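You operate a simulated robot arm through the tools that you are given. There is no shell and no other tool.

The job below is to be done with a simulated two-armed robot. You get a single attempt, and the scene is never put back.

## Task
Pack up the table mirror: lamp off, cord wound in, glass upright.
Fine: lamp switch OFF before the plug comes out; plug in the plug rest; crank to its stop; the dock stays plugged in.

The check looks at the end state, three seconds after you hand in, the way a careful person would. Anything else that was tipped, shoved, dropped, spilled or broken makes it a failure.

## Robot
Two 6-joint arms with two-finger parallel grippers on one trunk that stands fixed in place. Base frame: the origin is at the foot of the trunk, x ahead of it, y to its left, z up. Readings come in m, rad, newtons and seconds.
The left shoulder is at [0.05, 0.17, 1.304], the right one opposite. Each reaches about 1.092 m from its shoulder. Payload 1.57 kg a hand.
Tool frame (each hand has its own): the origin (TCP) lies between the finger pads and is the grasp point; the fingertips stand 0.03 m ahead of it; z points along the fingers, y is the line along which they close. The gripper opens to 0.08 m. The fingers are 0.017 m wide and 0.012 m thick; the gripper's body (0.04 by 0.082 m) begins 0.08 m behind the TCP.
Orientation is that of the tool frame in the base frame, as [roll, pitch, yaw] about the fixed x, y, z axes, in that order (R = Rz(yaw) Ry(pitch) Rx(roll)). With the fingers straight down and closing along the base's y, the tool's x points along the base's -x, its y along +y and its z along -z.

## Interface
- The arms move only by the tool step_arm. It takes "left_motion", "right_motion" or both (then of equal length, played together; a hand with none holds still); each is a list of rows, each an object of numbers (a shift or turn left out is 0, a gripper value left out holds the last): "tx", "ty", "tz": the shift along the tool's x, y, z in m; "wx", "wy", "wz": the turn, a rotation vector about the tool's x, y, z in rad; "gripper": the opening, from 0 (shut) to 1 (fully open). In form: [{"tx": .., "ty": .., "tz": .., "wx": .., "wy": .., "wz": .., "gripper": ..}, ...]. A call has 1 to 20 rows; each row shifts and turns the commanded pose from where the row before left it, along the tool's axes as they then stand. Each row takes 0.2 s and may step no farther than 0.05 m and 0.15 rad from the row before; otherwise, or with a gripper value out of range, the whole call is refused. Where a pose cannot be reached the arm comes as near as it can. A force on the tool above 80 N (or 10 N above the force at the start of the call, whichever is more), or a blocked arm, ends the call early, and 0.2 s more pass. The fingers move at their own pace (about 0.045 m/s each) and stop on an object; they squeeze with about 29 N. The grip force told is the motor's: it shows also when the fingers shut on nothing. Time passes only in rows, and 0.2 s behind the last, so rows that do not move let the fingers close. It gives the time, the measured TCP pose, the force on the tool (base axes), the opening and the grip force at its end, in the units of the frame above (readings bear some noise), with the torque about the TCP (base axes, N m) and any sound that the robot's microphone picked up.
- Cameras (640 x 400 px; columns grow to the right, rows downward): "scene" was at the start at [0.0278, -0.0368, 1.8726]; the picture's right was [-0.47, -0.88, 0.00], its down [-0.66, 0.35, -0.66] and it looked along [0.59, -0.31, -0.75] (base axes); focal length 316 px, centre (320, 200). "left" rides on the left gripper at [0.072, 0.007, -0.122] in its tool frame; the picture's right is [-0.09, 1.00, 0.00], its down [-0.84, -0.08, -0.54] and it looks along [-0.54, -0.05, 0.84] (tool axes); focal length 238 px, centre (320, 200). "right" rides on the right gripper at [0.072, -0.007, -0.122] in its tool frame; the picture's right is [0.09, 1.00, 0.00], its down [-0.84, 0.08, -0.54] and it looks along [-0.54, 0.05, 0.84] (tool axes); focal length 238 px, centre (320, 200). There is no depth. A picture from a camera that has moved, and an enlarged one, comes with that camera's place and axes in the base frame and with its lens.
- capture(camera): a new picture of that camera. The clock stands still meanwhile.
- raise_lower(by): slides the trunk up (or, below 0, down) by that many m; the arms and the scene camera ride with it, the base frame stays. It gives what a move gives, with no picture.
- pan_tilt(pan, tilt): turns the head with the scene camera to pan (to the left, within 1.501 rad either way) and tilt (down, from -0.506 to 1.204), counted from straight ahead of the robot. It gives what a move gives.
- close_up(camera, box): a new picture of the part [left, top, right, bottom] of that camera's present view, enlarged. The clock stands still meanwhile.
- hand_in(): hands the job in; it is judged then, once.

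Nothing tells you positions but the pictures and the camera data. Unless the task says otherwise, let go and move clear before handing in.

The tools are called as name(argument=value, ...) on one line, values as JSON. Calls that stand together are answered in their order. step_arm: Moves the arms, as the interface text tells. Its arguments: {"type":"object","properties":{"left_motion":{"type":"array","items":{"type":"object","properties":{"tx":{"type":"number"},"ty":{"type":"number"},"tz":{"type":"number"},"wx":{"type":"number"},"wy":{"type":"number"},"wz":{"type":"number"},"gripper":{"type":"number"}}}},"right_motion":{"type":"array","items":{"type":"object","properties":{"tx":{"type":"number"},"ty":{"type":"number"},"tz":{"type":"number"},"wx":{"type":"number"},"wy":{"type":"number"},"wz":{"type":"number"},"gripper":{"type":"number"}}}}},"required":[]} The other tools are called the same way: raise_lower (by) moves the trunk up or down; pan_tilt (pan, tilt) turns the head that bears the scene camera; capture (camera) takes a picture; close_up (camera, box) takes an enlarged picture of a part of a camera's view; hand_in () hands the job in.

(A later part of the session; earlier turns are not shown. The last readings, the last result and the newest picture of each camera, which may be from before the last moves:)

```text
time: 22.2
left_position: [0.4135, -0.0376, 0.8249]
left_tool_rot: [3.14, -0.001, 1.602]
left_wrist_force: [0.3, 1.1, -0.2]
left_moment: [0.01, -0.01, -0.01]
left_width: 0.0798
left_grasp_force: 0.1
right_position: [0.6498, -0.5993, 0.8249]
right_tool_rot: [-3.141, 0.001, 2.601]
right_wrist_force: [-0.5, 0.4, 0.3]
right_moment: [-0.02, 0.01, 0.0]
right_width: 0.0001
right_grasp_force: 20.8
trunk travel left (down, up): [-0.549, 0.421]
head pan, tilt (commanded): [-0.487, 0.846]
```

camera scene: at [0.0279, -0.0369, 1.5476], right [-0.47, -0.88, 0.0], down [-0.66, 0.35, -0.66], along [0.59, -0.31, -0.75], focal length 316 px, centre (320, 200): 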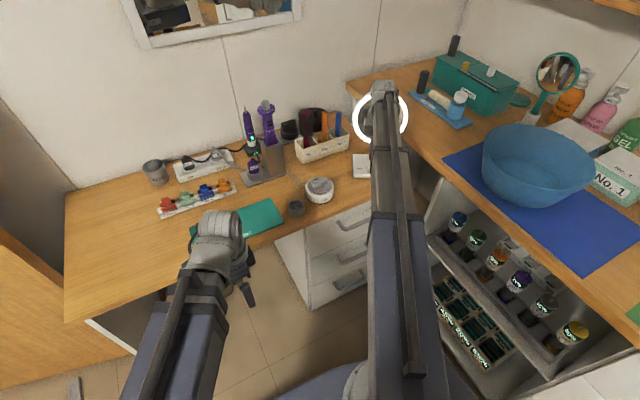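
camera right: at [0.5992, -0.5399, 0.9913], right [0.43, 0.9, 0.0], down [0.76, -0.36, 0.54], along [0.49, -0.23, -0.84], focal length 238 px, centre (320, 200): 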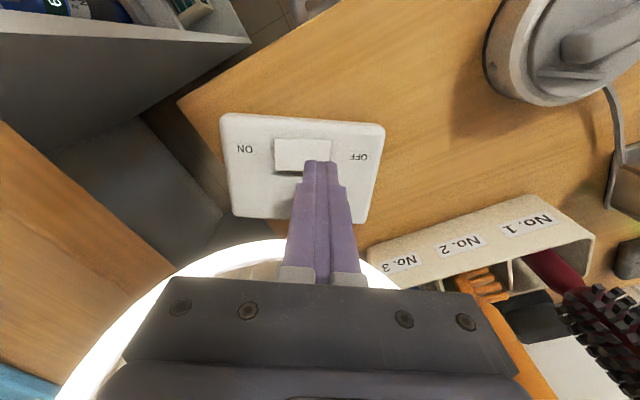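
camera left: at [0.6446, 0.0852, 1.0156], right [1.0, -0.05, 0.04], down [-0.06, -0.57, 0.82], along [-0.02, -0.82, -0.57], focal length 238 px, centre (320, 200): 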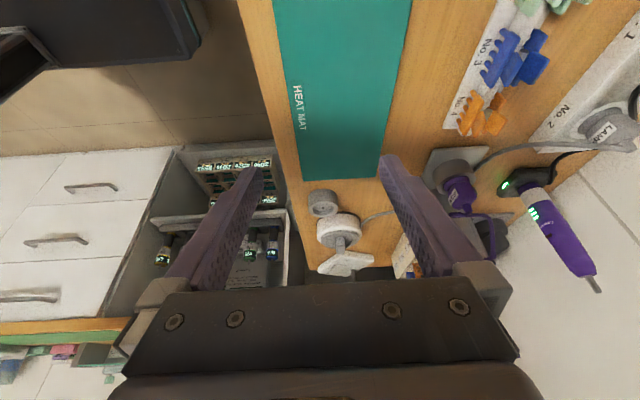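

raise_lower(by=-0.002)

raise_lower(by=-0.002)

```text
time: 22.7
left_position: [0.4142, -0.0379, 0.8221]
left_tool_rot: [3.139, 0.001, 1.602]
left_wrist_force: [-1.9, 0.5, -0.2]
left_moment: [0.02, 0.02, 0.0]
left_width: 0.0801
left_grasp_force: 0.1
right_position: [0.6507, -0.6009, 0.8221]
right_tool_rot: [3.14, -0.001, 2.601]
right_wrist_force: [0.6, -2.2, 6.6]
right_moment: [-0.03, -0.03, -0.01]
right_width: 0.0002
right_grasp_force: 21.6
trunk travel left (down, up): [-0.547, 0.423]
head pan, tilt (commanded): [-0.487, 0.846]
```

```text
time: 23.2
left_position: [0.4128, -0.0368, 0.8204]
left_tool_rot: [3.139, 0.002, 1.6]
left_wrist_force: [0.2, -0.1, -0.6]
left_moment: [0.02, -0.02, 0.0]
left_width: 0.08
left_grasp_force: 0.1
right_position: [0.6494, -0.6, 0.823]
right_tool_rot: [-3.141, 0.004, 2.601]
right_wrist_force: [8.0, -7.7, 32.7]
right_moment: [0.05, -0.32, -0.09]
right_width: 0.0
right_grasp_force: 21.6
trunk travel left (down, up): [-0.545, 0.425]
head pan, tilt (commanded): [-0.487, 0.846]
```

Contact came at the same height on this end too, so the switch isn't tilted end to end as I took it to be. I'll back off and look at it from a lower angle before pushing on anything else.

raise_lower(by=0.06)

step_arm(right_motion=[{"tx": 0.04}, {"tx": 0.04}, {"tx": 0.03}, {}])

capture(camera="right")

close_up(camera="right", box=[220, 100, 420, 225])

close_up(camera="scene", box=[330, 80, 430, 190])

```text
time: 24.2
left_position: [0.414, -0.0371, 0.8793]
left_tool_rot: [3.141, 0.001, 1.602]
left_wrist_force: [-0.5, 0.0, 0.1]
left_moment: [0.01, -0.01, -0.01]
left_width: 0.0798
left_grasp_force: 0.1
right_position: [0.6485, -0.5999, 0.8804]
right_tool_rot: [-3.14, 0.001, 2.601]
right_wrist_force: [-0.1, 1.2, -0.4]
right_moment: [0.04, -0.01, 0.0]
right_width: 0.0001
right_grasp_force: 21.1
trunk travel left (down, up): [-0.605, 0.365]
head pan, tilt (commanded): [-0.487, 0.846]
```

```text
time: 25.2
left_position: [0.4146, -0.0371, 0.8799]
left_tool_rot: [3.14, -0.001, 1.601]
left_wrist_force: [0.2, 0.0, 0.1]
left_moment: [0.03, 0.01, -0.01]
left_width: 0.0798
left_grasp_force: 0.1
right_position: [0.5559, -0.5425, 0.8803]
right_tool_rot: [3.141, -0.001, 2.601]
right_wrist_force: [-0.1, 0.1, -0.3]
right_moment: [0.02, 0.03, -0.01]
right_width: 0.0
right_grasp_force: 21.3
trunk travel left (down, up): [-0.605, 0.365]
head pan, tilt (commanded): [-0.487, 0.846]
```

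```text
taken
camera right: at [0.4909, -0.5103, 1.0025], right [0.43, 0.9, 0.0], down [0.76, -0.36, 0.54], along [0.49, -0.24, -0.84], focal length 238 px, centre (320, 200)
```

right: 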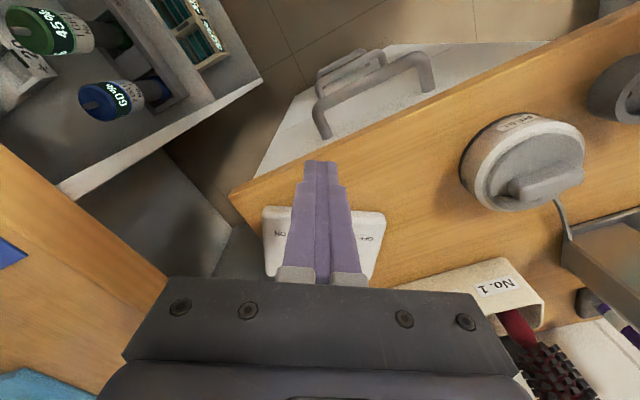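

```text
3.20 times, centred on (320, 162) of right
camera zoom: at [0.4909, -0.5103, 1.0025], right [0.43, 0.9, 0.0], down [0.76, -0.36, 0.54], along [0.49, -0.24, -0.84], focal length 763 px, centre (320, 320)
```

zoom: 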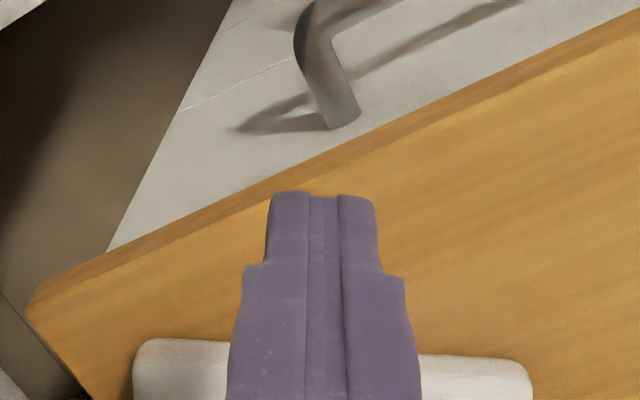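

```text
3.64 times, centred on (380, 135) of scene
camera zoom: at [0.0278, -0.0368, 1.5586], right [-0.47, -0.88, 0.0], down [-0.66, 0.35, -0.66], along [0.59, -0.31, -0.75], focal length 1148 px, centre (102, 436)
```

zoom: 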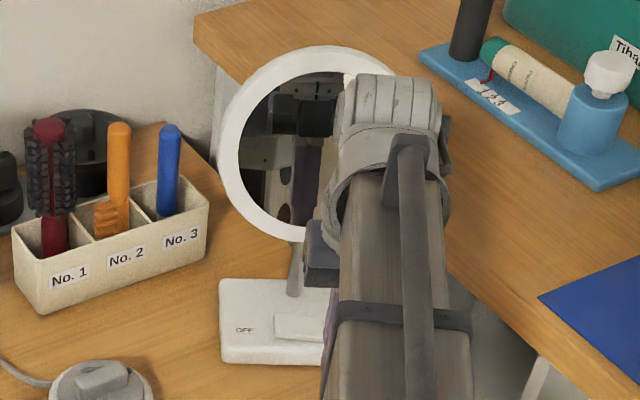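

The ring now looks matte instead of glowing and the rocker seems to slope the other way: pressing the raised end appears to have turned the lamp off. I'll move the right hand aside to confirm with an unobstructed scene view.

step_arm(right_motion=[{"tx": 0.04}, {"tx": 0.04}, {"tx": 0.03, "ty": 0.03}, {"ty": 0.04}, {"ty": 0.04}, {}])

capture(camera="scene")

close_up(camera="scene", box=[330, 80, 430, 190])

capture(camera="right")

```text
time: 26.6
left_position: [0.4141, -0.0371, 0.8804]
left_tool_rot: [3.139, 0.0, 1.602]
left_wrist_force: [0.1, 0.1, 0.3]
left_moment: [-0.01, -0.02, -0.01]
left_width: 0.08
left_grasp_force: 0.1
right_position: [0.5211, -0.3935, 0.8799]
right_tool_rot: [-3.141, 0.0, 2.6]
right_wrist_force: [-1.1, 0.5, 0.3]
right_moment: [0.03, 0.02, 0.02]
right_width: 0.0
right_grasp_force: 21.8
trunk travel left (down, up): [-0.605, 0.365]
head pan, tilt (commanded): [-0.487, 0.846]
```

```text
taken
camera scene: at [0.0277, -0.0368, 1.5586], right [-0.47, -0.88, 0.0], down [-0.66, 0.35, -0.66], along [0.59, -0.31, -0.75], focal length 316 px, centre (320, 200)
```

scene: 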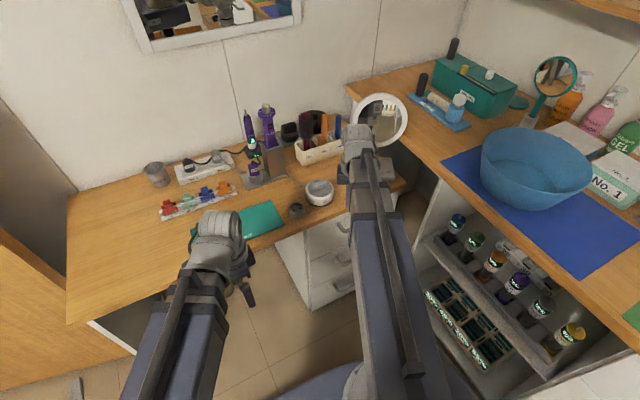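

```text
3.64 times, centred on (380, 135) of scene
camera zoom: at [0.0277, -0.0368, 1.5586], right [-0.47, -0.88, 0.0], down [-0.66, 0.35, -0.66], along [0.59, -0.31, -0.75], focal length 1148 px, centre (102, 436)
```

zoom: 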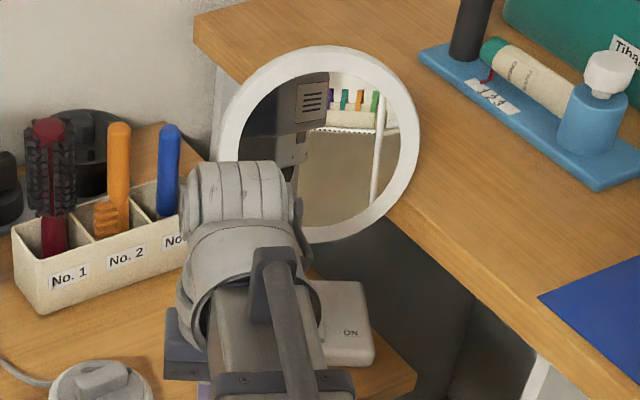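

```text
taken
camera right: at [0.4545, -0.3615, 1.0025], right [0.43, 0.9, 0.0], down [0.76, -0.37, 0.54], along [0.49, -0.24, -0.84], focal length 238 px, centre (320, 200)
```

right: 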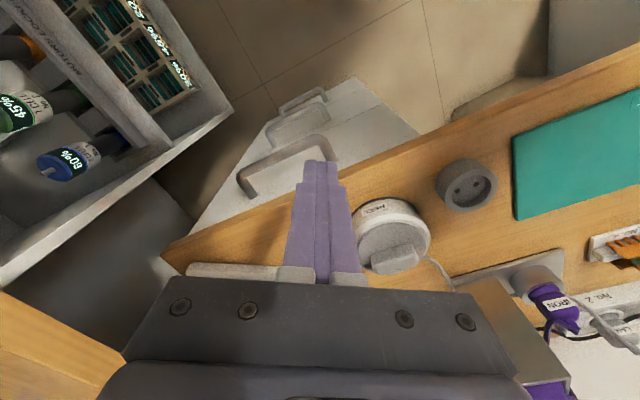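

The lamp is off now, with a matte ring. Next is the plug. I'll move the left hand away to the left, raise the trunk for clearance over the table items, and then bring the right hand toward the strip.

raise_lower(by=0.09)

step_arm(left_motion=[{"tx": 0.045}, {"tx": 0.045}, {"tx": 0.045}, {"tx": 0.045}, {"tx": 0.04}, {}], right_motion=[{"wz": -0.1355, "gripper": 1}, {"wz": -0.1355, "gripper": 1}, {"wz": -0.1355, "gripper": 1}, {"wz": -0.1355, "gripper": 1}, {"gripper": 1}, {"gripper": 1}])

```text
time: 27.9
left_position: [0.4136, -0.037, 0.9705]
left_tool_rot: [3.141, -0.001, 1.603]
left_wrist_force: [1.0, 0.2, 0.8]
left_moment: [0.0, 0.04, 0.01]
left_width: 0.0799
left_grasp_force: 0.0
right_position: [0.52, -0.3931, 0.9697]
right_tool_rot: [-3.14, 0.0, 2.6]
right_wrist_force: [0.1, 0.1, 0.1]
right_moment: [0.01, -0.02, -0.02]
right_width: 0.0
right_grasp_force: 20.8
trunk travel left (down, up): [-0.695, 0.275]
head pan, tilt (commanded): [-0.487, 0.846]
```

```text
time: 29.3
left_position: [0.4579, 0.1676, 0.9702]
left_tool_rot: [3.14, -0.001, 1.601]
left_wrist_force: [-0.9, -0.2, -0.2]
left_moment: [0.0, 0.03, 0.0]
left_width: 0.0798
left_grasp_force: 0.0
left hand out of reach, approached as far as the arm can: row 1, 2, 3, 4
right_position: [0.52, -0.3939, 0.9706]
right_tool_rot: [-3.139, -0.001, -3.14]
right_wrist_force: [-0.6, -0.4, -0.6]
right_moment: [-0.01, -0.01, 0.0]
right_width: 0.0801
right_grasp_force: 0.2
trunk travel left (down, up): [-0.695, 0.275]
head pan, tilt (commanded): [-0.487, 0.846]
```

capture(camera="right")

capture(camera="scene")

close_up(camera="right", box=[260, 100, 460, 225])

```text
taken
camera right: at [0.4477, -0.4008, 1.0925], right [-0.09, 1.0, 0.0], down [0.84, 0.08, 0.54], along [0.54, 0.05, -0.84], focal length 238 px, centre (320, 200)
```

right: 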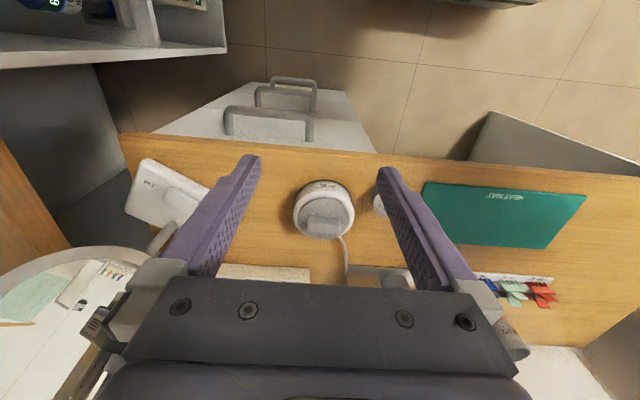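

```text
taken
camera scene: at [0.0277, -0.037, 1.6486], right [-0.47, -0.88, 0.0], down [-0.66, 0.35, -0.66], along [0.59, -0.31, -0.75], focal length 316 px, centre (320, 200)
```

scene: 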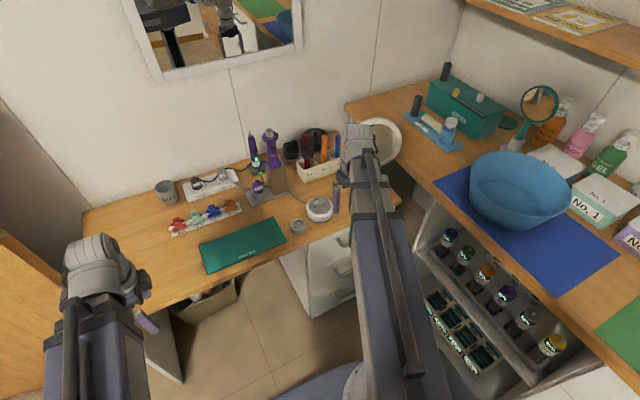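

```text
3.20 times, centred on (360, 162) of right
camera zoom: at [0.4477, -0.4008, 1.0925], right [-0.09, 1.0, 0.0], down [0.84, 0.08, 0.54], along [0.54, 0.05, -0.84], focal length 763 px, centre (192, 320)
```

zoom: 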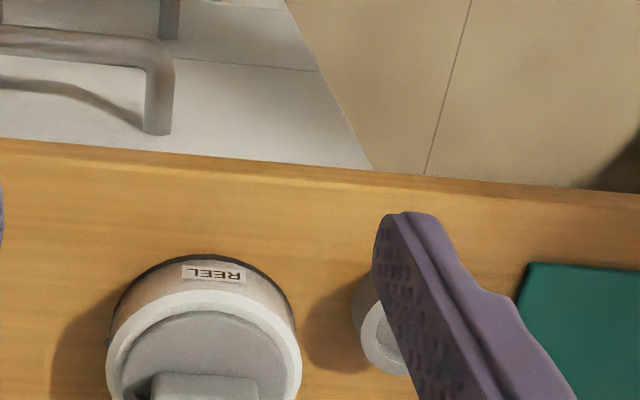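

Now I'll swing the right hand to y ≈ -0.115 in front of the table, then extend toward the strip, staying well clear of the hairdryer stand.

step_arm(right_motion=[{"ty": 0.047}, {"ty": 0.047}, {"ty": 0.047}, {"ty": 0.047}, {"ty": 0.047}, {"ty": 0.044}, {"tx": -0.045}, {"tx": -0.045}, {"tx": -0.045}, {"tx": -0.045}, {"tx": -0.045}, {"tx": -0.045}, {"tx": -0.045}, {}])

capture(camera="right")

capture(camera="scene")

```text
time: 32.3
left_position: [0.4588, 0.1675, 0.9715]
left_tool_rot: [3.141, 0.001, 1.601]
left_wrist_force: [0.1, -0.6, 0.0]
left_moment: [0.02, -0.06, -0.01]
left_width: 0.0802
left_grasp_force: 0.1
right_position: [0.832, -0.1132, 0.9698]
right_tool_rot: [3.14, 0.0, 3.141]
right_wrist_force: [0.3, -0.1, 1.2]
right_moment: [0.0, -0.03, 0.01]
right_width: 0.0799
right_grasp_force: 0.0
right hand out of reach, approached as far as the arm can: row 5, 9
trunk travel left (down, up): [-0.695, 0.275]
head pan, tilt (commanded): [-0.487, 0.846]
```

```text
taken
camera right: at [0.7611, -0.1206, 1.0928], right [-0.09, 1.0, 0.0], down [0.84, 0.08, 0.54], along [0.54, 0.05, -0.84], focal length 238 px, centre (320, 200)
```

right: 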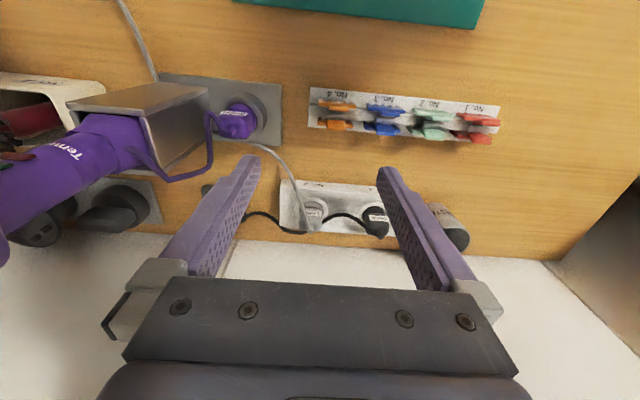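

```text
taken
camera scene: at [0.0272, -0.0367, 1.6487], right [-0.47, -0.88, 0.0], down [-0.66, 0.35, -0.66], along [0.59, -0.31, -0.75], focal length 316 px, centre (320, 200)
```

scene: 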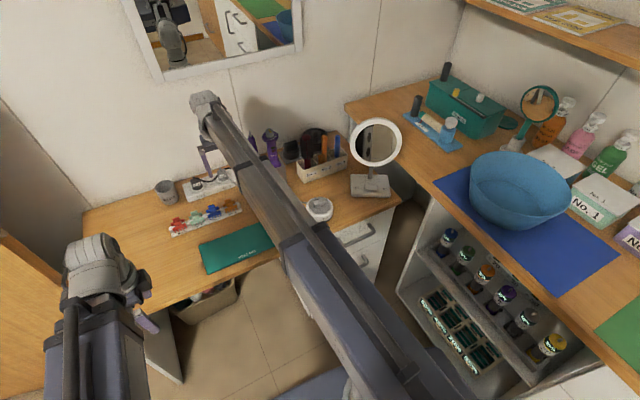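

close_up(camera="right", box=[230, 150, 430, 260])

close_up(camera="scene", box=[330, 105, 420, 210])

close_up(camera="scene", box=[150, 150, 290, 240])

```text
3.20 times, centred on (330, 205) of right
camera zoom: at [0.7611, -0.1206, 1.0928], right [-0.09, 1.0, 0.0], down [0.84, 0.08, 0.54], along [0.54, 0.05, -0.84], focal length 763 px, centre (288, 184)
```

zoom: 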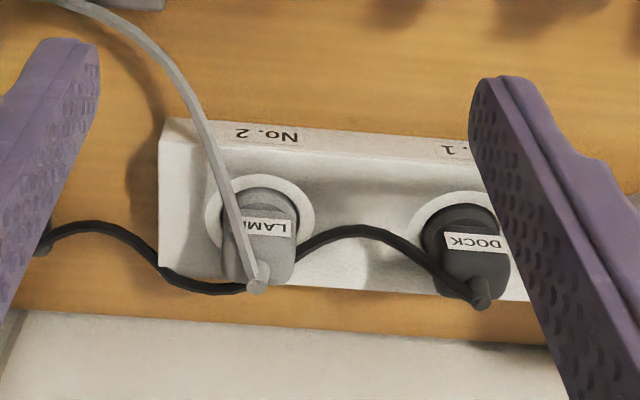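

```text
3.81 times, centred on (375, 158) of scene
camera zoom: at [0.0272, -0.0367, 1.6487], right [-0.47, -0.88, 0.0], down [-0.66, 0.35, -0.66], along [0.59, -0.31, -0.75], focal length 1203 px, centre (110, 362)
```

zoom: 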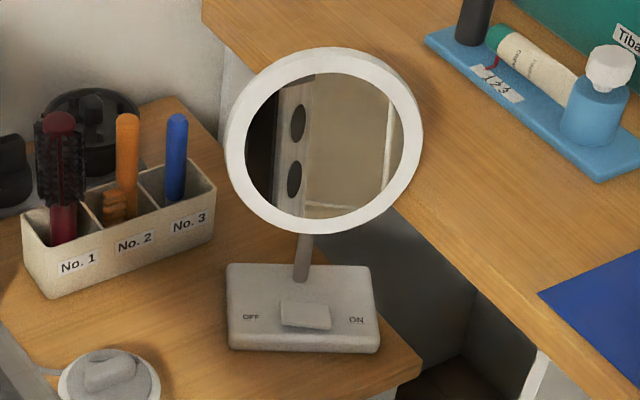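

```text
4.44 times, centred on (220, 195) of scene
camera zoom: at [0.0272, -0.0367, 1.6487], right [-0.47, -0.88, 0.0], down [-0.66, 0.35, -0.66], along [0.59, -0.31, -0.75], focal length 1403 px, centre (764, 222)
```

zoom: 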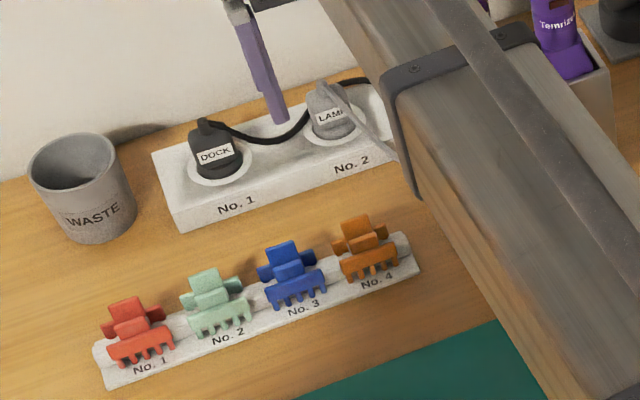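

The lamp is confirmed dark. The lamp plug stands upright in socket No. 2 with its cord coming out of the top, and the dock's black cord passes just behind it. I'll move in closer for exact alignment.

step_arm(right_motion=[{"tx": -0.045}, {"tx": -0.045}, {}])

raise_lower(by=-0.04)

close_up(camera="right", box=[220, 100, 420, 225])

capture(camera="right")

```text
time: 33.1
left_position: [0.4586, 0.1673, 0.971]
left_tool_rot: [3.141, -0.001, 1.602]
left_wrist_force: [-1.2, 0.4, -0.2]
left_moment: [-0.02, 0.01, 0.06]
left_width: 0.0802
left_grasp_force: 0.0
right_position: [0.9212, -0.1134, 0.9707]
right_tool_rot: [-3.141, 0.0, 3.141]
right_wrist_force: [0.9, 1.1, -0.1]
right_moment: [0.0, -0.05, -0.01]
right_width: 0.0799
right_grasp_force: 0.2
right hand out of reach, approached as far as the arm can: row 2
trunk travel left (down, up): [-0.695, 0.275]
head pan, tilt (commanded): [-0.487, 0.846]
```

```text
time: 33.9
left_position: [0.4581, 0.1679, 0.931]
left_tool_rot: [3.141, 0.001, 1.601]
left_wrist_force: [0.8, 0.2, 0.1]
left_moment: [-0.01, 0.0, -0.02]
left_width: 0.0799
left_grasp_force: 0.0
right_position: [0.9211, -0.1135, 0.9302]
right_tool_rot: [3.14, 0.003, -3.141]
right_wrist_force: [-0.4, 0.0, 1.1]
right_moment: [0.0, 0.01, -0.01]
right_width: 0.0804
right_grasp_force: 0.0
trunk travel left (down, up): [-0.655, 0.315]
head pan, tilt (commanded): [-0.487, 0.846]
```

```text
3.20 times, centred on (320, 162) of right
camera zoom: at [0.8484, -0.1194, 1.0525], right [-0.09, 1.0, 0.0], down [0.84, 0.08, 0.54], along [0.54, 0.05, -0.84], focal length 763 px, centre (320, 320)
```

zoom: 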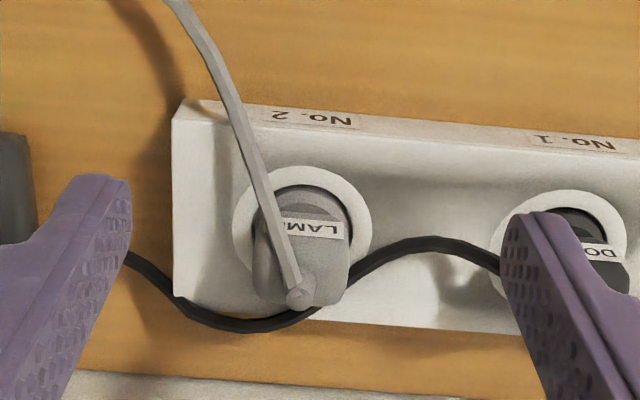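

```text
taken
camera right: at [0.8484, -0.1194, 1.0525], right [-0.09, 1.0, 0.0], down [0.84, 0.08, 0.54], along [0.54, 0.05, -0.84], focal length 238 px, centre (320, 200)
```

right: 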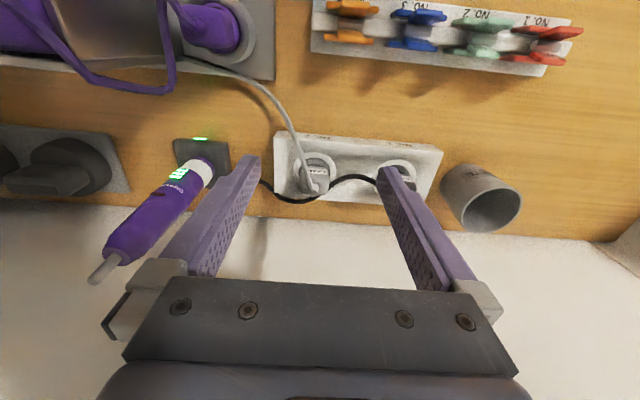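

The socket centre is near (0.967, -0.115, 0.80) and the plug top near z ≈ 0.85. Before pulling it I want to know how the lamp cord runs past the hairdryer stand, so that moving the plug doesn't drag anything.

close_up(camera="right", box=[80, 0, 330, 150])

close_up(camera="scene", box=[230, 110, 350, 230])

capture(camera="scene")

```text
2.56 times, centred on (205, 75) of right
camera zoom: at [0.8484, -0.1194, 1.0525], right [-0.09, 1.0, 0.0], down [0.84, 0.08, 0.54], along [0.54, 0.05, -0.84], focal length 610 px, centre (614, 520)
```

zoom: 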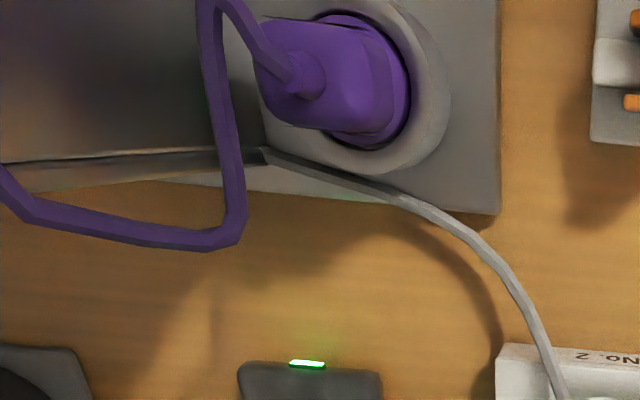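

```text
3.33 times, centred on (290, 170) of scene
camera zoom: at [0.0276, -0.0367, 1.6086], right [-0.47, -0.88, 0.0], down [-0.66, 0.35, -0.66], along [0.59, -0.31, -0.75], focal length 1052 px, centre (420, 300)
```

zoom: 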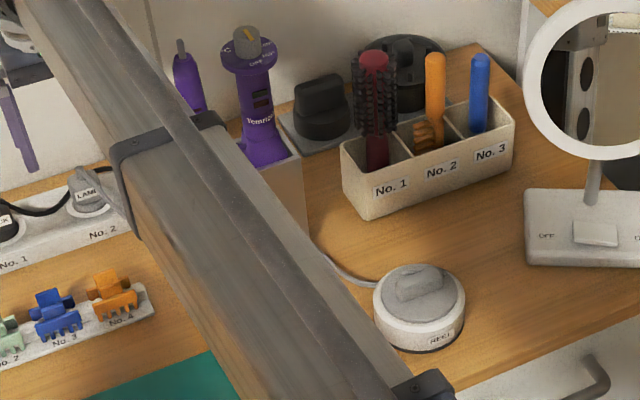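

```text
taken
camera scene: at [0.0276, -0.0367, 1.6086], right [-0.47, -0.88, 0.0], down [-0.66, 0.35, -0.66], along [0.59, -0.31, -0.75], focal length 316 px, centre (320, 200)
```

scene: 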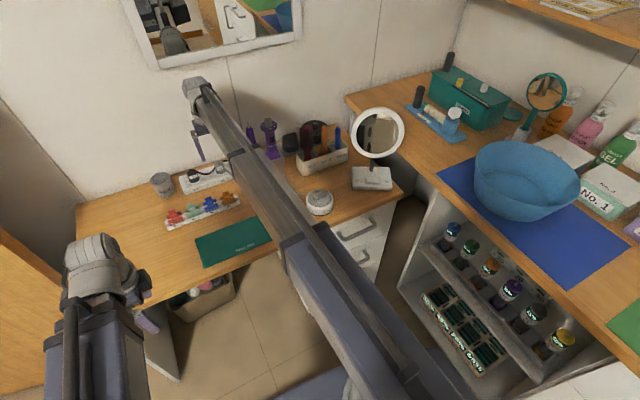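

The cord runs over the dryer stand's base plate, behind its post, to the plug. I'll align over the lamp plug with the gripper opened only 56 mm, so that the fingers miss the black dock cord, then descend partway and check.

step_arm(right_motion=[{"gripper": 0.7}, {"tx": -0.0225, "ty": -0.001, "gripper": 0.7}, {"tx": -0.0225, "ty": -0.001, "gripper": 0.7}, {}, {}])

raise_lower(by=-0.04)

capture(camera="right")

close_up(camera="right", box=[220, 100, 420, 225])

close_up(camera="scene", box=[150, 80, 270, 220])

```text
time: 35.1
left_position: [0.457, 0.1684, 0.9304]
left_tool_rot: [-3.142, -0.001, 1.6]
left_wrist_force: [-0.6, -0.3, 0.4]
left_moment: [0.02, -0.01, -0.02]
left_width: 0.0801
left_grasp_force: 0.0
right_position: [0.9205, -0.113, 0.9305]
right_tool_rot: [-3.142, 0.001, 3.14]
right_wrist_force: [0.1, -0.7, -0.2]
right_moment: [0.03, -0.03, -0.02]
right_width: 0.0562
right_grasp_force: 0.0
right hand out of reach, approached as far as the arm can: row 2, 3
trunk travel left (down, up): [-0.655, 0.315]
head pan, tilt (commanded): [-0.487, 0.846]
```

```text
time: 35.9
left_position: [0.459, 0.1678, 0.8901]
left_tool_rot: [3.141, 0.001, 1.604]
left_wrist_force: [-0.3, 0.4, 0.0]
left_moment: [-0.01, 0.0, -0.04]
left_width: 0.0801
left_grasp_force: 0.1
right_position: [0.9199, -0.1137, 0.8907]
right_tool_rot: [-3.14, 0.002, -3.14]
right_wrist_force: [0.2, -0.5, 1.0]
right_moment: [0.01, -0.01, -0.01]
right_width: 0.0561
right_grasp_force: 0.0
trunk travel left (down, up): [-0.615, 0.355]
head pan, tilt (commanded): [-0.487, 0.846]
```

```text
taken
camera right: at [0.8484, -0.1194, 1.0125], right [-0.09, 1.0, 0.0], down [0.84, 0.08, 0.54], along [0.54, 0.05, -0.84], focal length 238 px, centre (320, 200)
```

right: 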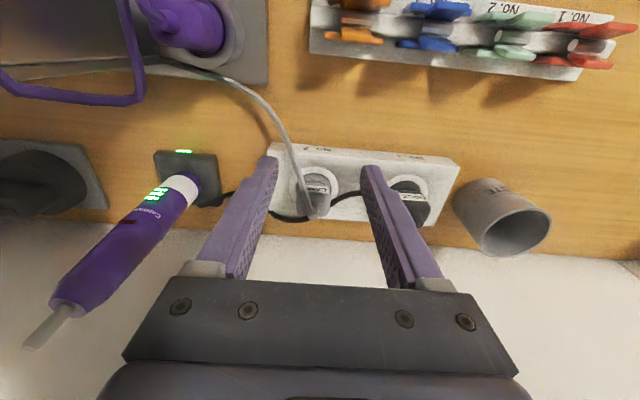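

```text
3.20 times, centred on (320, 162) of right
camera zoom: at [0.8484, -0.1194, 1.0125], right [-0.09, 1.0, 0.0], down [0.84, 0.08, 0.54], along [0.54, 0.05, -0.84], focal length 763 px, centre (320, 320)
```

zoom: 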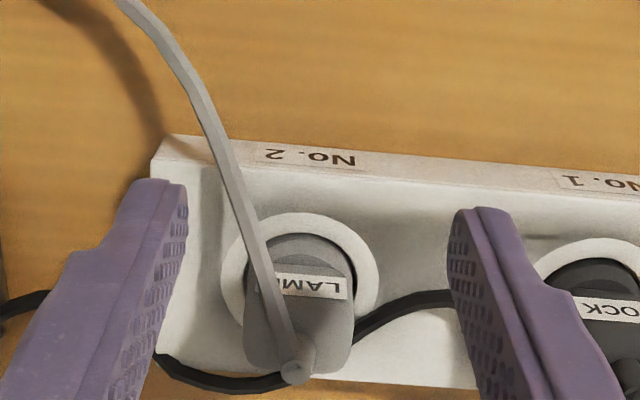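

```text
2.86 times, centred on (210, 150) of scene
camera zoom: at [0.0276, -0.0367, 1.5686], right [-0.47, -0.88, 0.0], down [-0.66, 0.35, -0.66], along [0.59, -0.31, -0.75], focal length 902 px, centre (634, 343)
```

zoom: 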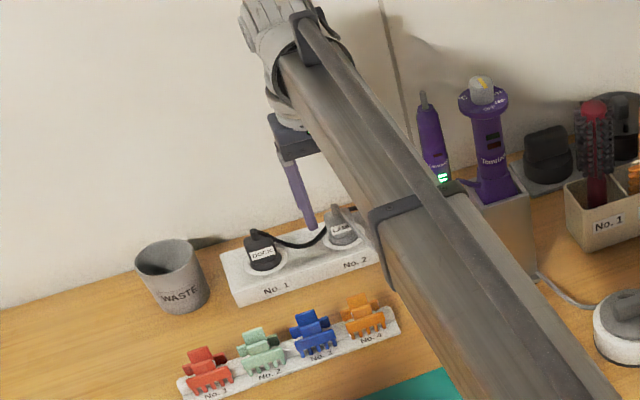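

The straight-down reach ends at x ≈ 0.92, so I'll tilt the fingers forward about 0.23 rad, which gains about 5 cm, and move them to straddle the plug from above. The pads still close along y on its sides.

step_arm(right_motion=[{"wy": -0.115}, {"wy": -0.115}, {"tx": -0.0136, "ty": -0.0005, "tz": 0.0032}, {"tx": -0.0136, "ty": -0.0005, "tz": 0.0032}, {"tx": -0.0136, "tz": 0.0032}, {}])

capture(camera="right")

close_up(camera="right", box=[220, 120, 420, 245])

```text
time: 37.3
left_position: [0.4574, 0.1685, 0.8883]
left_tool_rot: [-3.14, -0.001, 1.603]
left_wrist_force: [-0.5, 0.2, -0.3]
left_moment: [0.01, 0.01, 0.0]
left_width: 0.08
left_grasp_force: 0.0
right_position: [0.9609, -0.1165, 0.8963]
right_tool_rot: [3.141, 0.232, 3.141]
right_wrist_force: [-1.1, 0.1, 0.5]
right_moment: [0.02, 0.01, 0.03]
right_width: 0.0559
right_grasp_force: 0.1
right hand out of reach, approached as far as the arm can: row 2
trunk travel left (down, up): [-0.615, 0.355]
head pan, tilt (commanded): [-0.487, 0.846]
```

```text
taken
camera right: at [0.8636, -0.1224, 0.9986], right [-0.09, 1.0, -0.02], down [0.69, 0.08, 0.72], along [0.72, 0.05, -0.69], focal length 238 px, centre (320, 200)
```

right: 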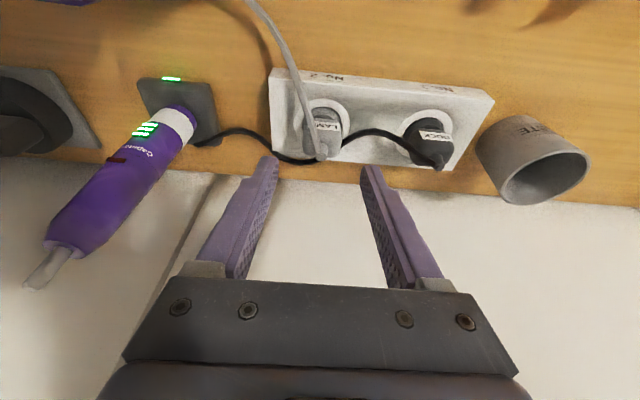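

```text
3.20 times, centred on (320, 182) of right
camera zoom: at [0.8636, -0.1224, 0.9986], right [-0.09, 1.0, -0.02], down [0.69, 0.08, 0.72], along [0.72, 0.05, -0.69], focal length 763 px, centre (320, 256)
```

zoom: 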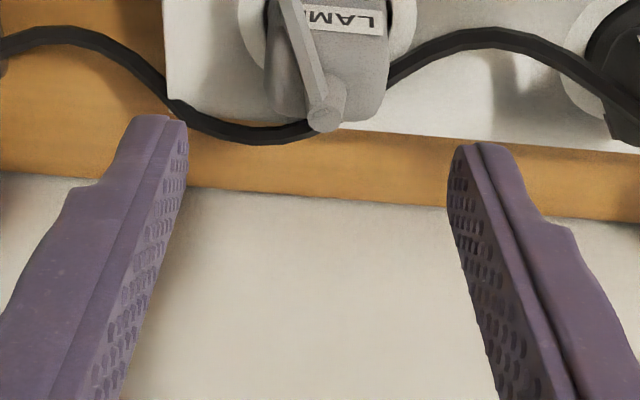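

The plug is centred between the fingers, with its top at (0.971, -0.115, 0.847). I'll narrow the opening to 44 mm and descend with the trunk, stopping the fingertips just above the dock cord that lies on the strip.

step_arm(right_motion=[{"tx": 0.0029, "ty": 0.001, "tz": -0.0007, "gripper": 0.55}, {"gripper": 0.55}, {}])

raise_lower(by=-0.038)

close_up(camera="right", box=[220, 120, 420, 245])

close_up(camera="scene", box=[190, 100, 290, 200])

```text
time: 38.1
left_position: [0.4579, 0.168, 0.8911]
left_tool_rot: [-3.141, 0.0, 1.602]
left_wrist_force: [-0.3, -0.8, -0.2]
left_moment: [0.0, 0.02, 0.03]
left_width: 0.08
left_grasp_force: 0.1
right_position: [0.9587, -0.1157, 0.8965]
right_tool_rot: [3.141, 0.232, 3.141]
right_wrist_force: [0.3, 0.1, 0.3]
right_moment: [0.0, 0.01, 0.02]
right_width: 0.0441
right_grasp_force: 0.0
trunk travel left (down, up): [-0.615, 0.355]
head pan, tilt (commanded): [-0.487, 0.846]
```

```text
time: 39.0
left_position: [0.4588, 0.1659, 0.8529]
left_tool_rot: [-3.141, -0.001, 1.602]
left_wrist_force: [-0.4, -1.2, 0.7]
left_moment: [0.01, 0.01, -0.04]
left_width: 0.0806
left_grasp_force: 0.0
right_position: [0.9595, -0.1153, 0.8582]
right_tool_rot: [3.141, 0.234, -3.141]
right_wrist_force: [0.5, 0.2, 0.3]
right_moment: [0.01, 0.05, 0.03]
right_width: 0.044
right_grasp_force: 0.0
trunk travel left (down, up): [-0.577, 0.393]
head pan, tilt (commanded): [-0.487, 0.846]
```

```text
3.20 times, centred on (320, 182) of right
camera zoom: at [0.8608, -0.1209, 0.9607], right [-0.09, 1.0, -0.02], down [0.69, 0.08, 0.72], along [0.72, 0.05, -0.69], focal length 763 px, centre (320, 256)
```

zoom: 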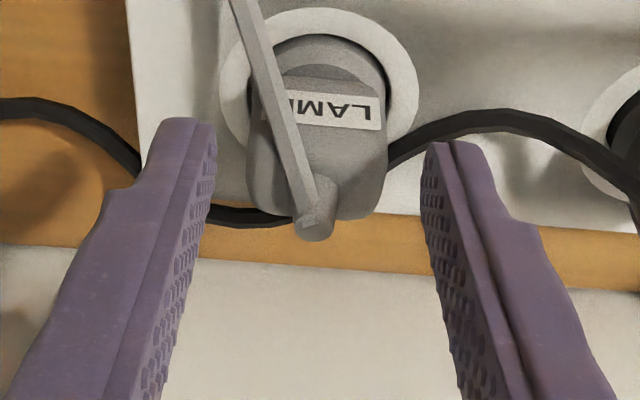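

```text
4.00 times, centred on (240, 150) of scene
camera zoom: at [0.0276, -0.0367, 1.5306], right [-0.47, -0.88, 0.0], down [-0.66, 0.35, -0.66], along [0.59, -0.31, -0.75], focal length 1263 px, centre (640, 400)
```

zoom: 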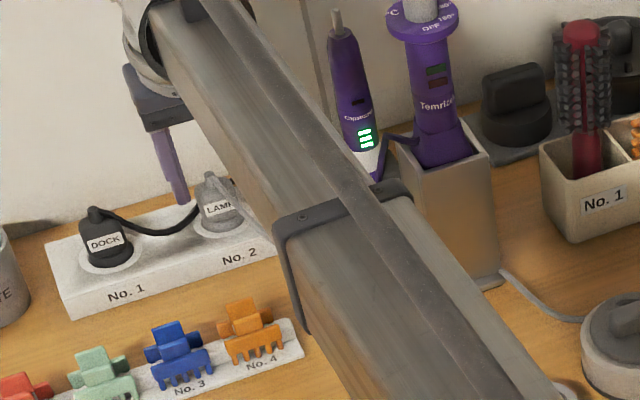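

Well centred. Down the last 16 mm.

raise_lower(by=-0.016)

close_up(camera="right", box=[220, 120, 420, 245])

```text
time: 39.6
left_position: [0.4578, 0.1675, 0.8358]
left_tool_rot: [3.141, 0.0, 1.602]
left_wrist_force: [-0.6, 0.5, -0.6]
left_moment: [0.02, -0.01, -0.02]
left_width: 0.0799
left_grasp_force: 0.0
right_position: [0.9597, -0.116, 0.8425]
right_tool_rot: [3.141, 0.234, -3.141]
right_wrist_force: [-0.3, -0.2, 0.3]
right_moment: [-0.01, -0.01, 0.02]
right_width: 0.0441
right_grasp_force: 0.1
trunk travel left (down, up): [-0.561, 0.409]
head pan, tilt (commanded): [-0.487, 0.846]
```

```text
3.20 times, centred on (320, 182) of right
camera zoom: at [0.8608, -0.1209, 0.9447], right [-0.09, 1.0, -0.02], down [0.69, 0.08, 0.72], along [0.72, 0.05, -0.69], focal length 763 px, centre (320, 256)
```

zoom: 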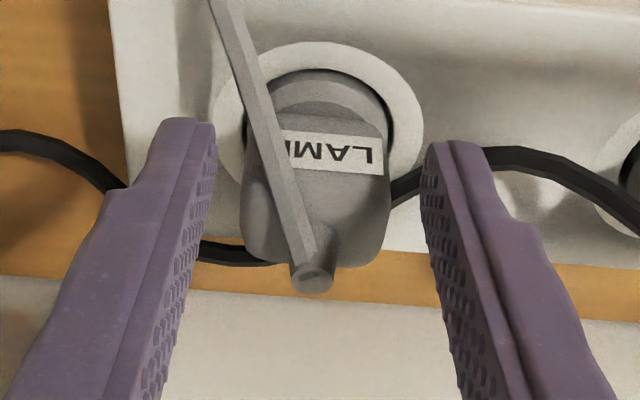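

The fingers straddle the plug body, clear of the black cord. Closing on it.

step_arm(right_motion=[{"gripper": 0}, {"gripper": 0}, {"gripper": 0}, {"gripper": 0}])

close_up(camera="right", box=[220, 120, 420, 245])

```text
time: 40.6
left_position: [0.4585, 0.1677, 0.8363]
left_tool_rot: [-3.141, 0.0, 1.603]
left_wrist_force: [0.1, -1.2, -0.2]
left_moment: [0.04, -0.02, -0.01]
left_width: 0.0799
left_grasp_force: 0.0
right_position: [0.9589, -0.1152, 0.8431]
right_tool_rot: [3.141, 0.232, 3.141]
right_wrist_force: [-0.2, 0.1, 0.3]
right_moment: [0.01, 0.02, 0.02]
right_width: 0.0329
right_grasp_force: 29.2
trunk travel left (down, up): [-0.561, 0.409]
head pan, tilt (commanded): [-0.487, 0.846]
```

```text
3.20 times, centred on (320, 182) of right
camera zoom: at [0.861, -0.1209, 0.9445], right [-0.09, 1.0, -0.02], down [0.69, 0.08, 0.72], along [0.72, 0.05, -0.69], focal length 763 px, centre (320, 256)
```

zoom: 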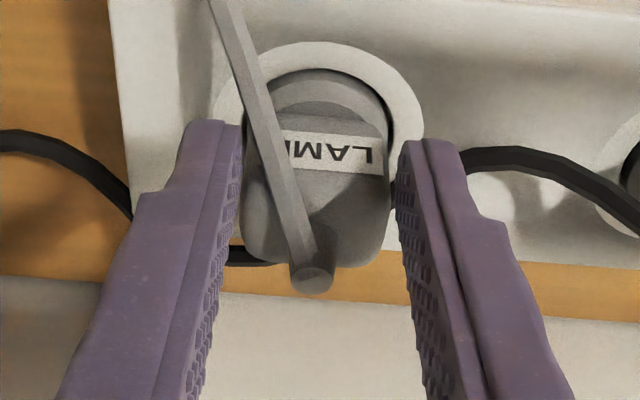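

Gripped at 33 mm with 29 N. I'll pull straight up with the trunk in small steps, watching the force.

raise_lower(by=0.006)

close_up(camera="right", box=[220, 120, 420, 245])

```text
time: 41.1
left_position: [0.4583, 0.1676, 0.8418]
left_tool_rot: [-3.141, 0.001, 1.602]
left_wrist_force: [0.2, 0.1, -0.1]
left_moment: [0.0, 0.0, -0.02]
left_width: 0.08
left_grasp_force: 0.0
right_position: [0.9592, -0.1151, 0.8477]
right_tool_rot: [-3.141, 0.232, -3.14]
right_wrist_force: [-0.5, 0.3, -5.5]
right_moment: [-0.02, 0.1, 0.01]
right_width: 0.0329
right_grasp_force: 29.3
trunk travel left (down, up): [-0.567, 0.403]
head pan, tilt (commanded): [-0.487, 0.846]
```

```text
3.20 times, centred on (320, 182) of right
camera zoom: at [0.8612, -0.1209, 0.9501], right [-0.09, 1.0, -0.02], down [0.69, 0.08, 0.72], along [0.72, 0.05, -0.69], focal length 763 px, centre (320, 256)
```

zoom: 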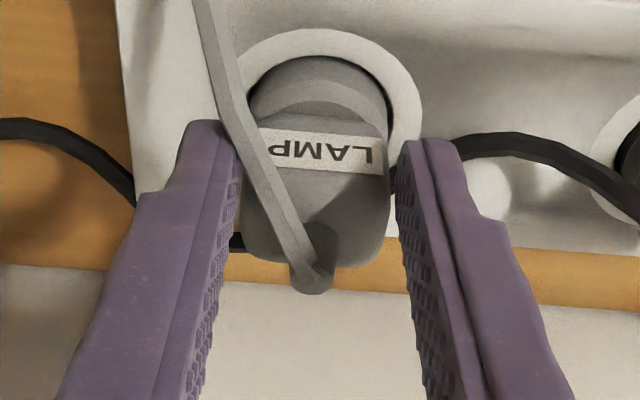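

The plug is moving with the hand. I'll go on upward in moderate steps and watch the cord.

raise_lower(by=0.02)

capture(camera="right")

close_up(camera="right", box=[220, 120, 420, 245])

close_up(camera="scene", box=[190, 100, 340, 220])

```text
time: 41.8
left_position: [0.4578, 0.1665, 0.8616]
left_tool_rot: [-3.141, -0.001, 1.601]
left_wrist_force: [0.7, 0.4, 0.5]
left_moment: [0.01, 0.01, 0.0]
left_width: 0.0801
left_grasp_force: 0.1
right_position: [0.9595, -0.1152, 0.8687]
right_tool_rot: [3.141, 0.232, -3.141]
right_wrist_force: [0.4, 0.5, -1.3]
right_moment: [-0.01, 0.01, 0.01]
right_width: 0.033
right_grasp_force: 29.0
trunk travel left (down, up): [-0.587, 0.383]
head pan, tilt (commanded): [-0.487, 0.846]
```

```text
taken
camera right: at [0.861, -0.1209, 0.9705], right [-0.09, 1.0, -0.02], down [0.69, 0.08, 0.72], along [0.72, 0.05, -0.69], focal length 238 px, centre (320, 200)
```

right: 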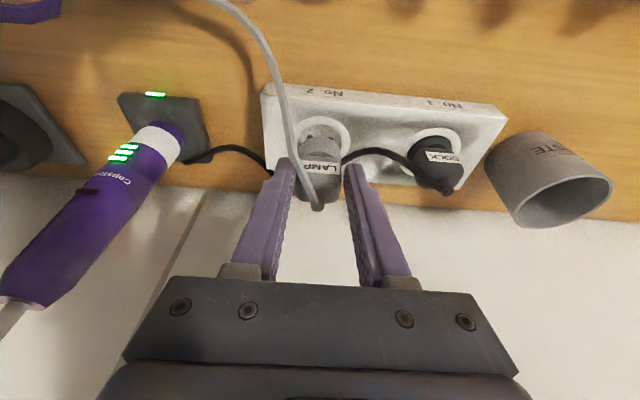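

```text
3.20 times, centred on (320, 182) of right
camera zoom: at [0.861, -0.1209, 0.9705], right [-0.09, 1.0, -0.02], down [0.69, 0.08, 0.72], along [0.72, 0.05, -0.69], focal length 763 px, centre (320, 256)
```

zoom: 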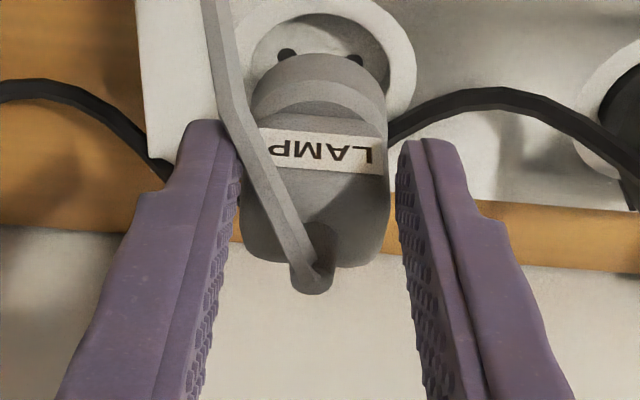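

```text
3.33 times, centred on (265, 160) of scene
camera zoom: at [0.0279, -0.0366, 1.5407], right [-0.47, -0.88, 0.0], down [-0.66, 0.35, -0.66], along [0.59, -0.31, -0.75], focal length 1052 px, centre (503, 333)
```

zoom: 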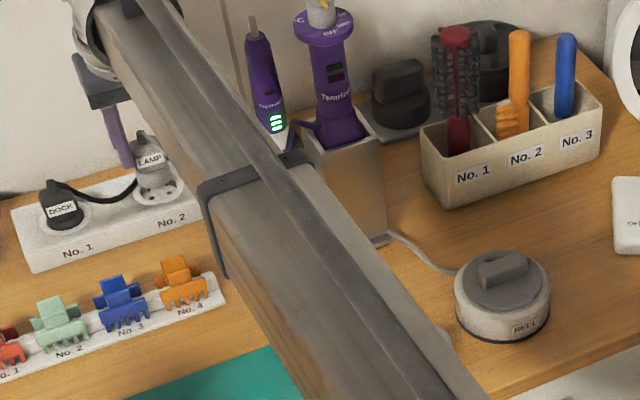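

The plug is out, with the socket's holes visible and the pins along y, the same direction as the plug rest's holes. I'll lift further and check whether the cord pulls on anything.

raise_lower(by=0.06)

capture(camera="right")

capture(camera="scene")

capture(camera="left")

```text
time: 42.8
left_position: [0.4572, 0.168, 0.922]
left_tool_rot: [3.14, 0.0, 1.601]
left_wrist_force: [0.4, 0.3, 0.5]
left_moment: [0.0, -0.06, -0.02]
left_width: 0.0799
left_grasp_force: 0.1
right_position: [0.9587, -0.1156, 0.9289]
right_tool_rot: [3.141, 0.233, -3.141]
right_wrist_force: [0.2, 0.5, -1.2]
right_moment: [0.0, -0.01, -0.01]
right_width: 0.0331
right_grasp_force: 29.3
trunk travel left (down, up): [-0.647, 0.323]
head pan, tilt (commanded): [-0.487, 0.846]
```

```text
taken
camera right: at [0.8611, -0.1209, 1.0304], right [-0.09, 1.0, -0.02], down [0.69, 0.08, 0.72], along [0.72, 0.05, -0.69], focal length 238 px, centre (320, 200)
```

right: 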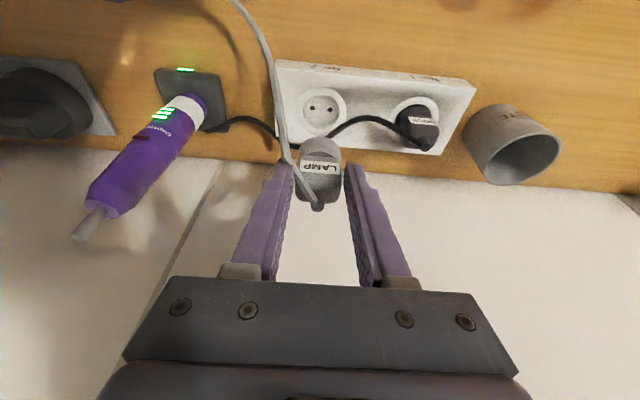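

```text
taken
camera scene: at [0.0281, -0.0367, 1.6006], right [-0.47, -0.88, 0.0], down [-0.66, 0.35, -0.66], along [0.59, -0.31, -0.75], focal length 316 px, centre (320, 200)
```

scene: 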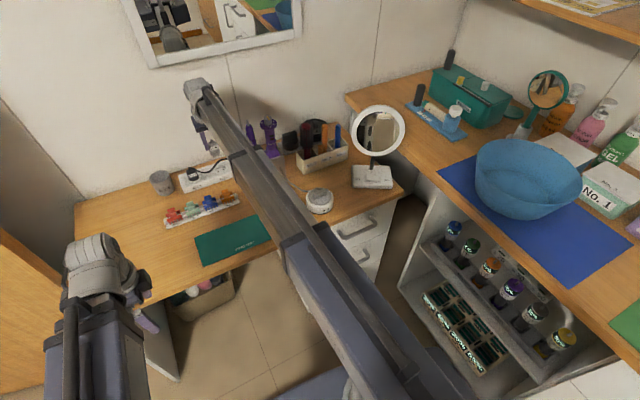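

```text
taken
camera left: at [0.462, 0.24, 1.0433], right [1.0, -0.06, 0.0], down [-0.05, -0.84, 0.54], along [-0.03, -0.54, -0.84], focal length 238 px, centre (320, 200)
```

left: 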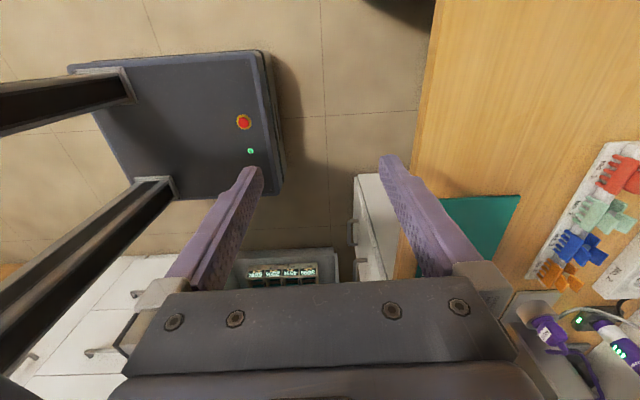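

No pull: the reading is only the plug's weight. I'll raise it above the dryer's top and bring it back behind and over the post, the same way the cord runs, so the cord can't hook the stand.

raise_lower(by=0.09)

capture(camera="right")

close_up(camera="scene", box=[170, 70, 350, 220])

```text
time: 44.1
left_position: [0.458, 0.1673, 1.0114]
left_tool_rot: [-3.14, 0.001, 1.602]
left_wrist_force: [-0.1, -0.9, 0.8]
left_moment: [0.01, 0.03, 0.01]
left_width: 0.0797
left_grasp_force: 0.1
right_position: [0.9591, -0.1146, 1.0183]
right_tool_rot: [3.141, 0.232, -3.141]
right_wrist_force: [0.4, 0.3, -0.8]
right_moment: [-0.01, 0.0, 0.01]
right_width: 0.0331
right_grasp_force: 28.6
trunk travel left (down, up): [-0.737, 0.233]
head pan, tilt (commanded): [-0.487, 0.846]
```

```text
taken
camera right: at [0.8611, -0.1209, 1.1204], right [-0.09, 1.0, -0.02], down [0.69, 0.08, 0.72], along [0.72, 0.05, -0.69], focal length 238 px, centre (320, 200)
```

right: 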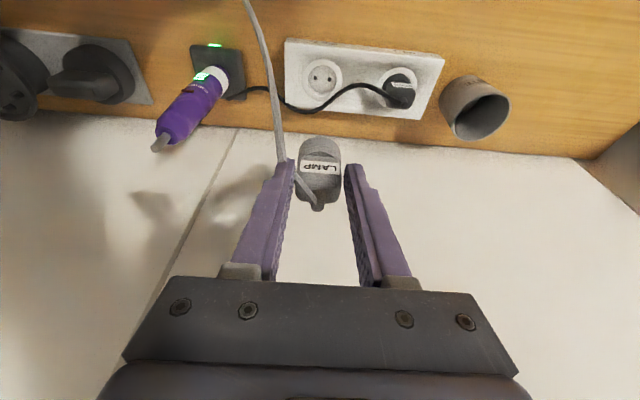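

```text
2.67 times, centred on (260, 145) of scene
camera zoom: at [0.028, -0.0367, 1.6906], right [-0.47, -0.88, 0.0], down [-0.66, 0.35, -0.66], along [0.59, -0.31, -0.75], focal length 842 px, centre (480, 347)
```

zoom: 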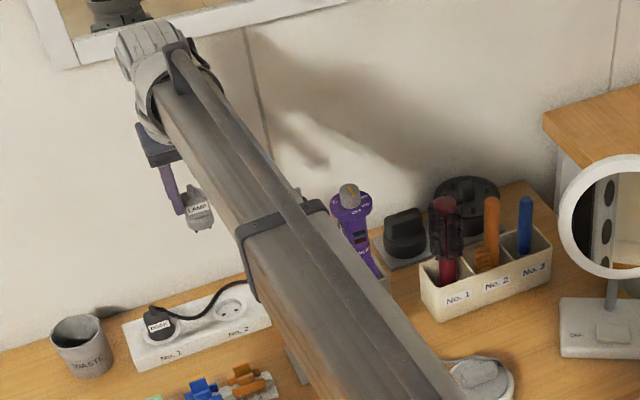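

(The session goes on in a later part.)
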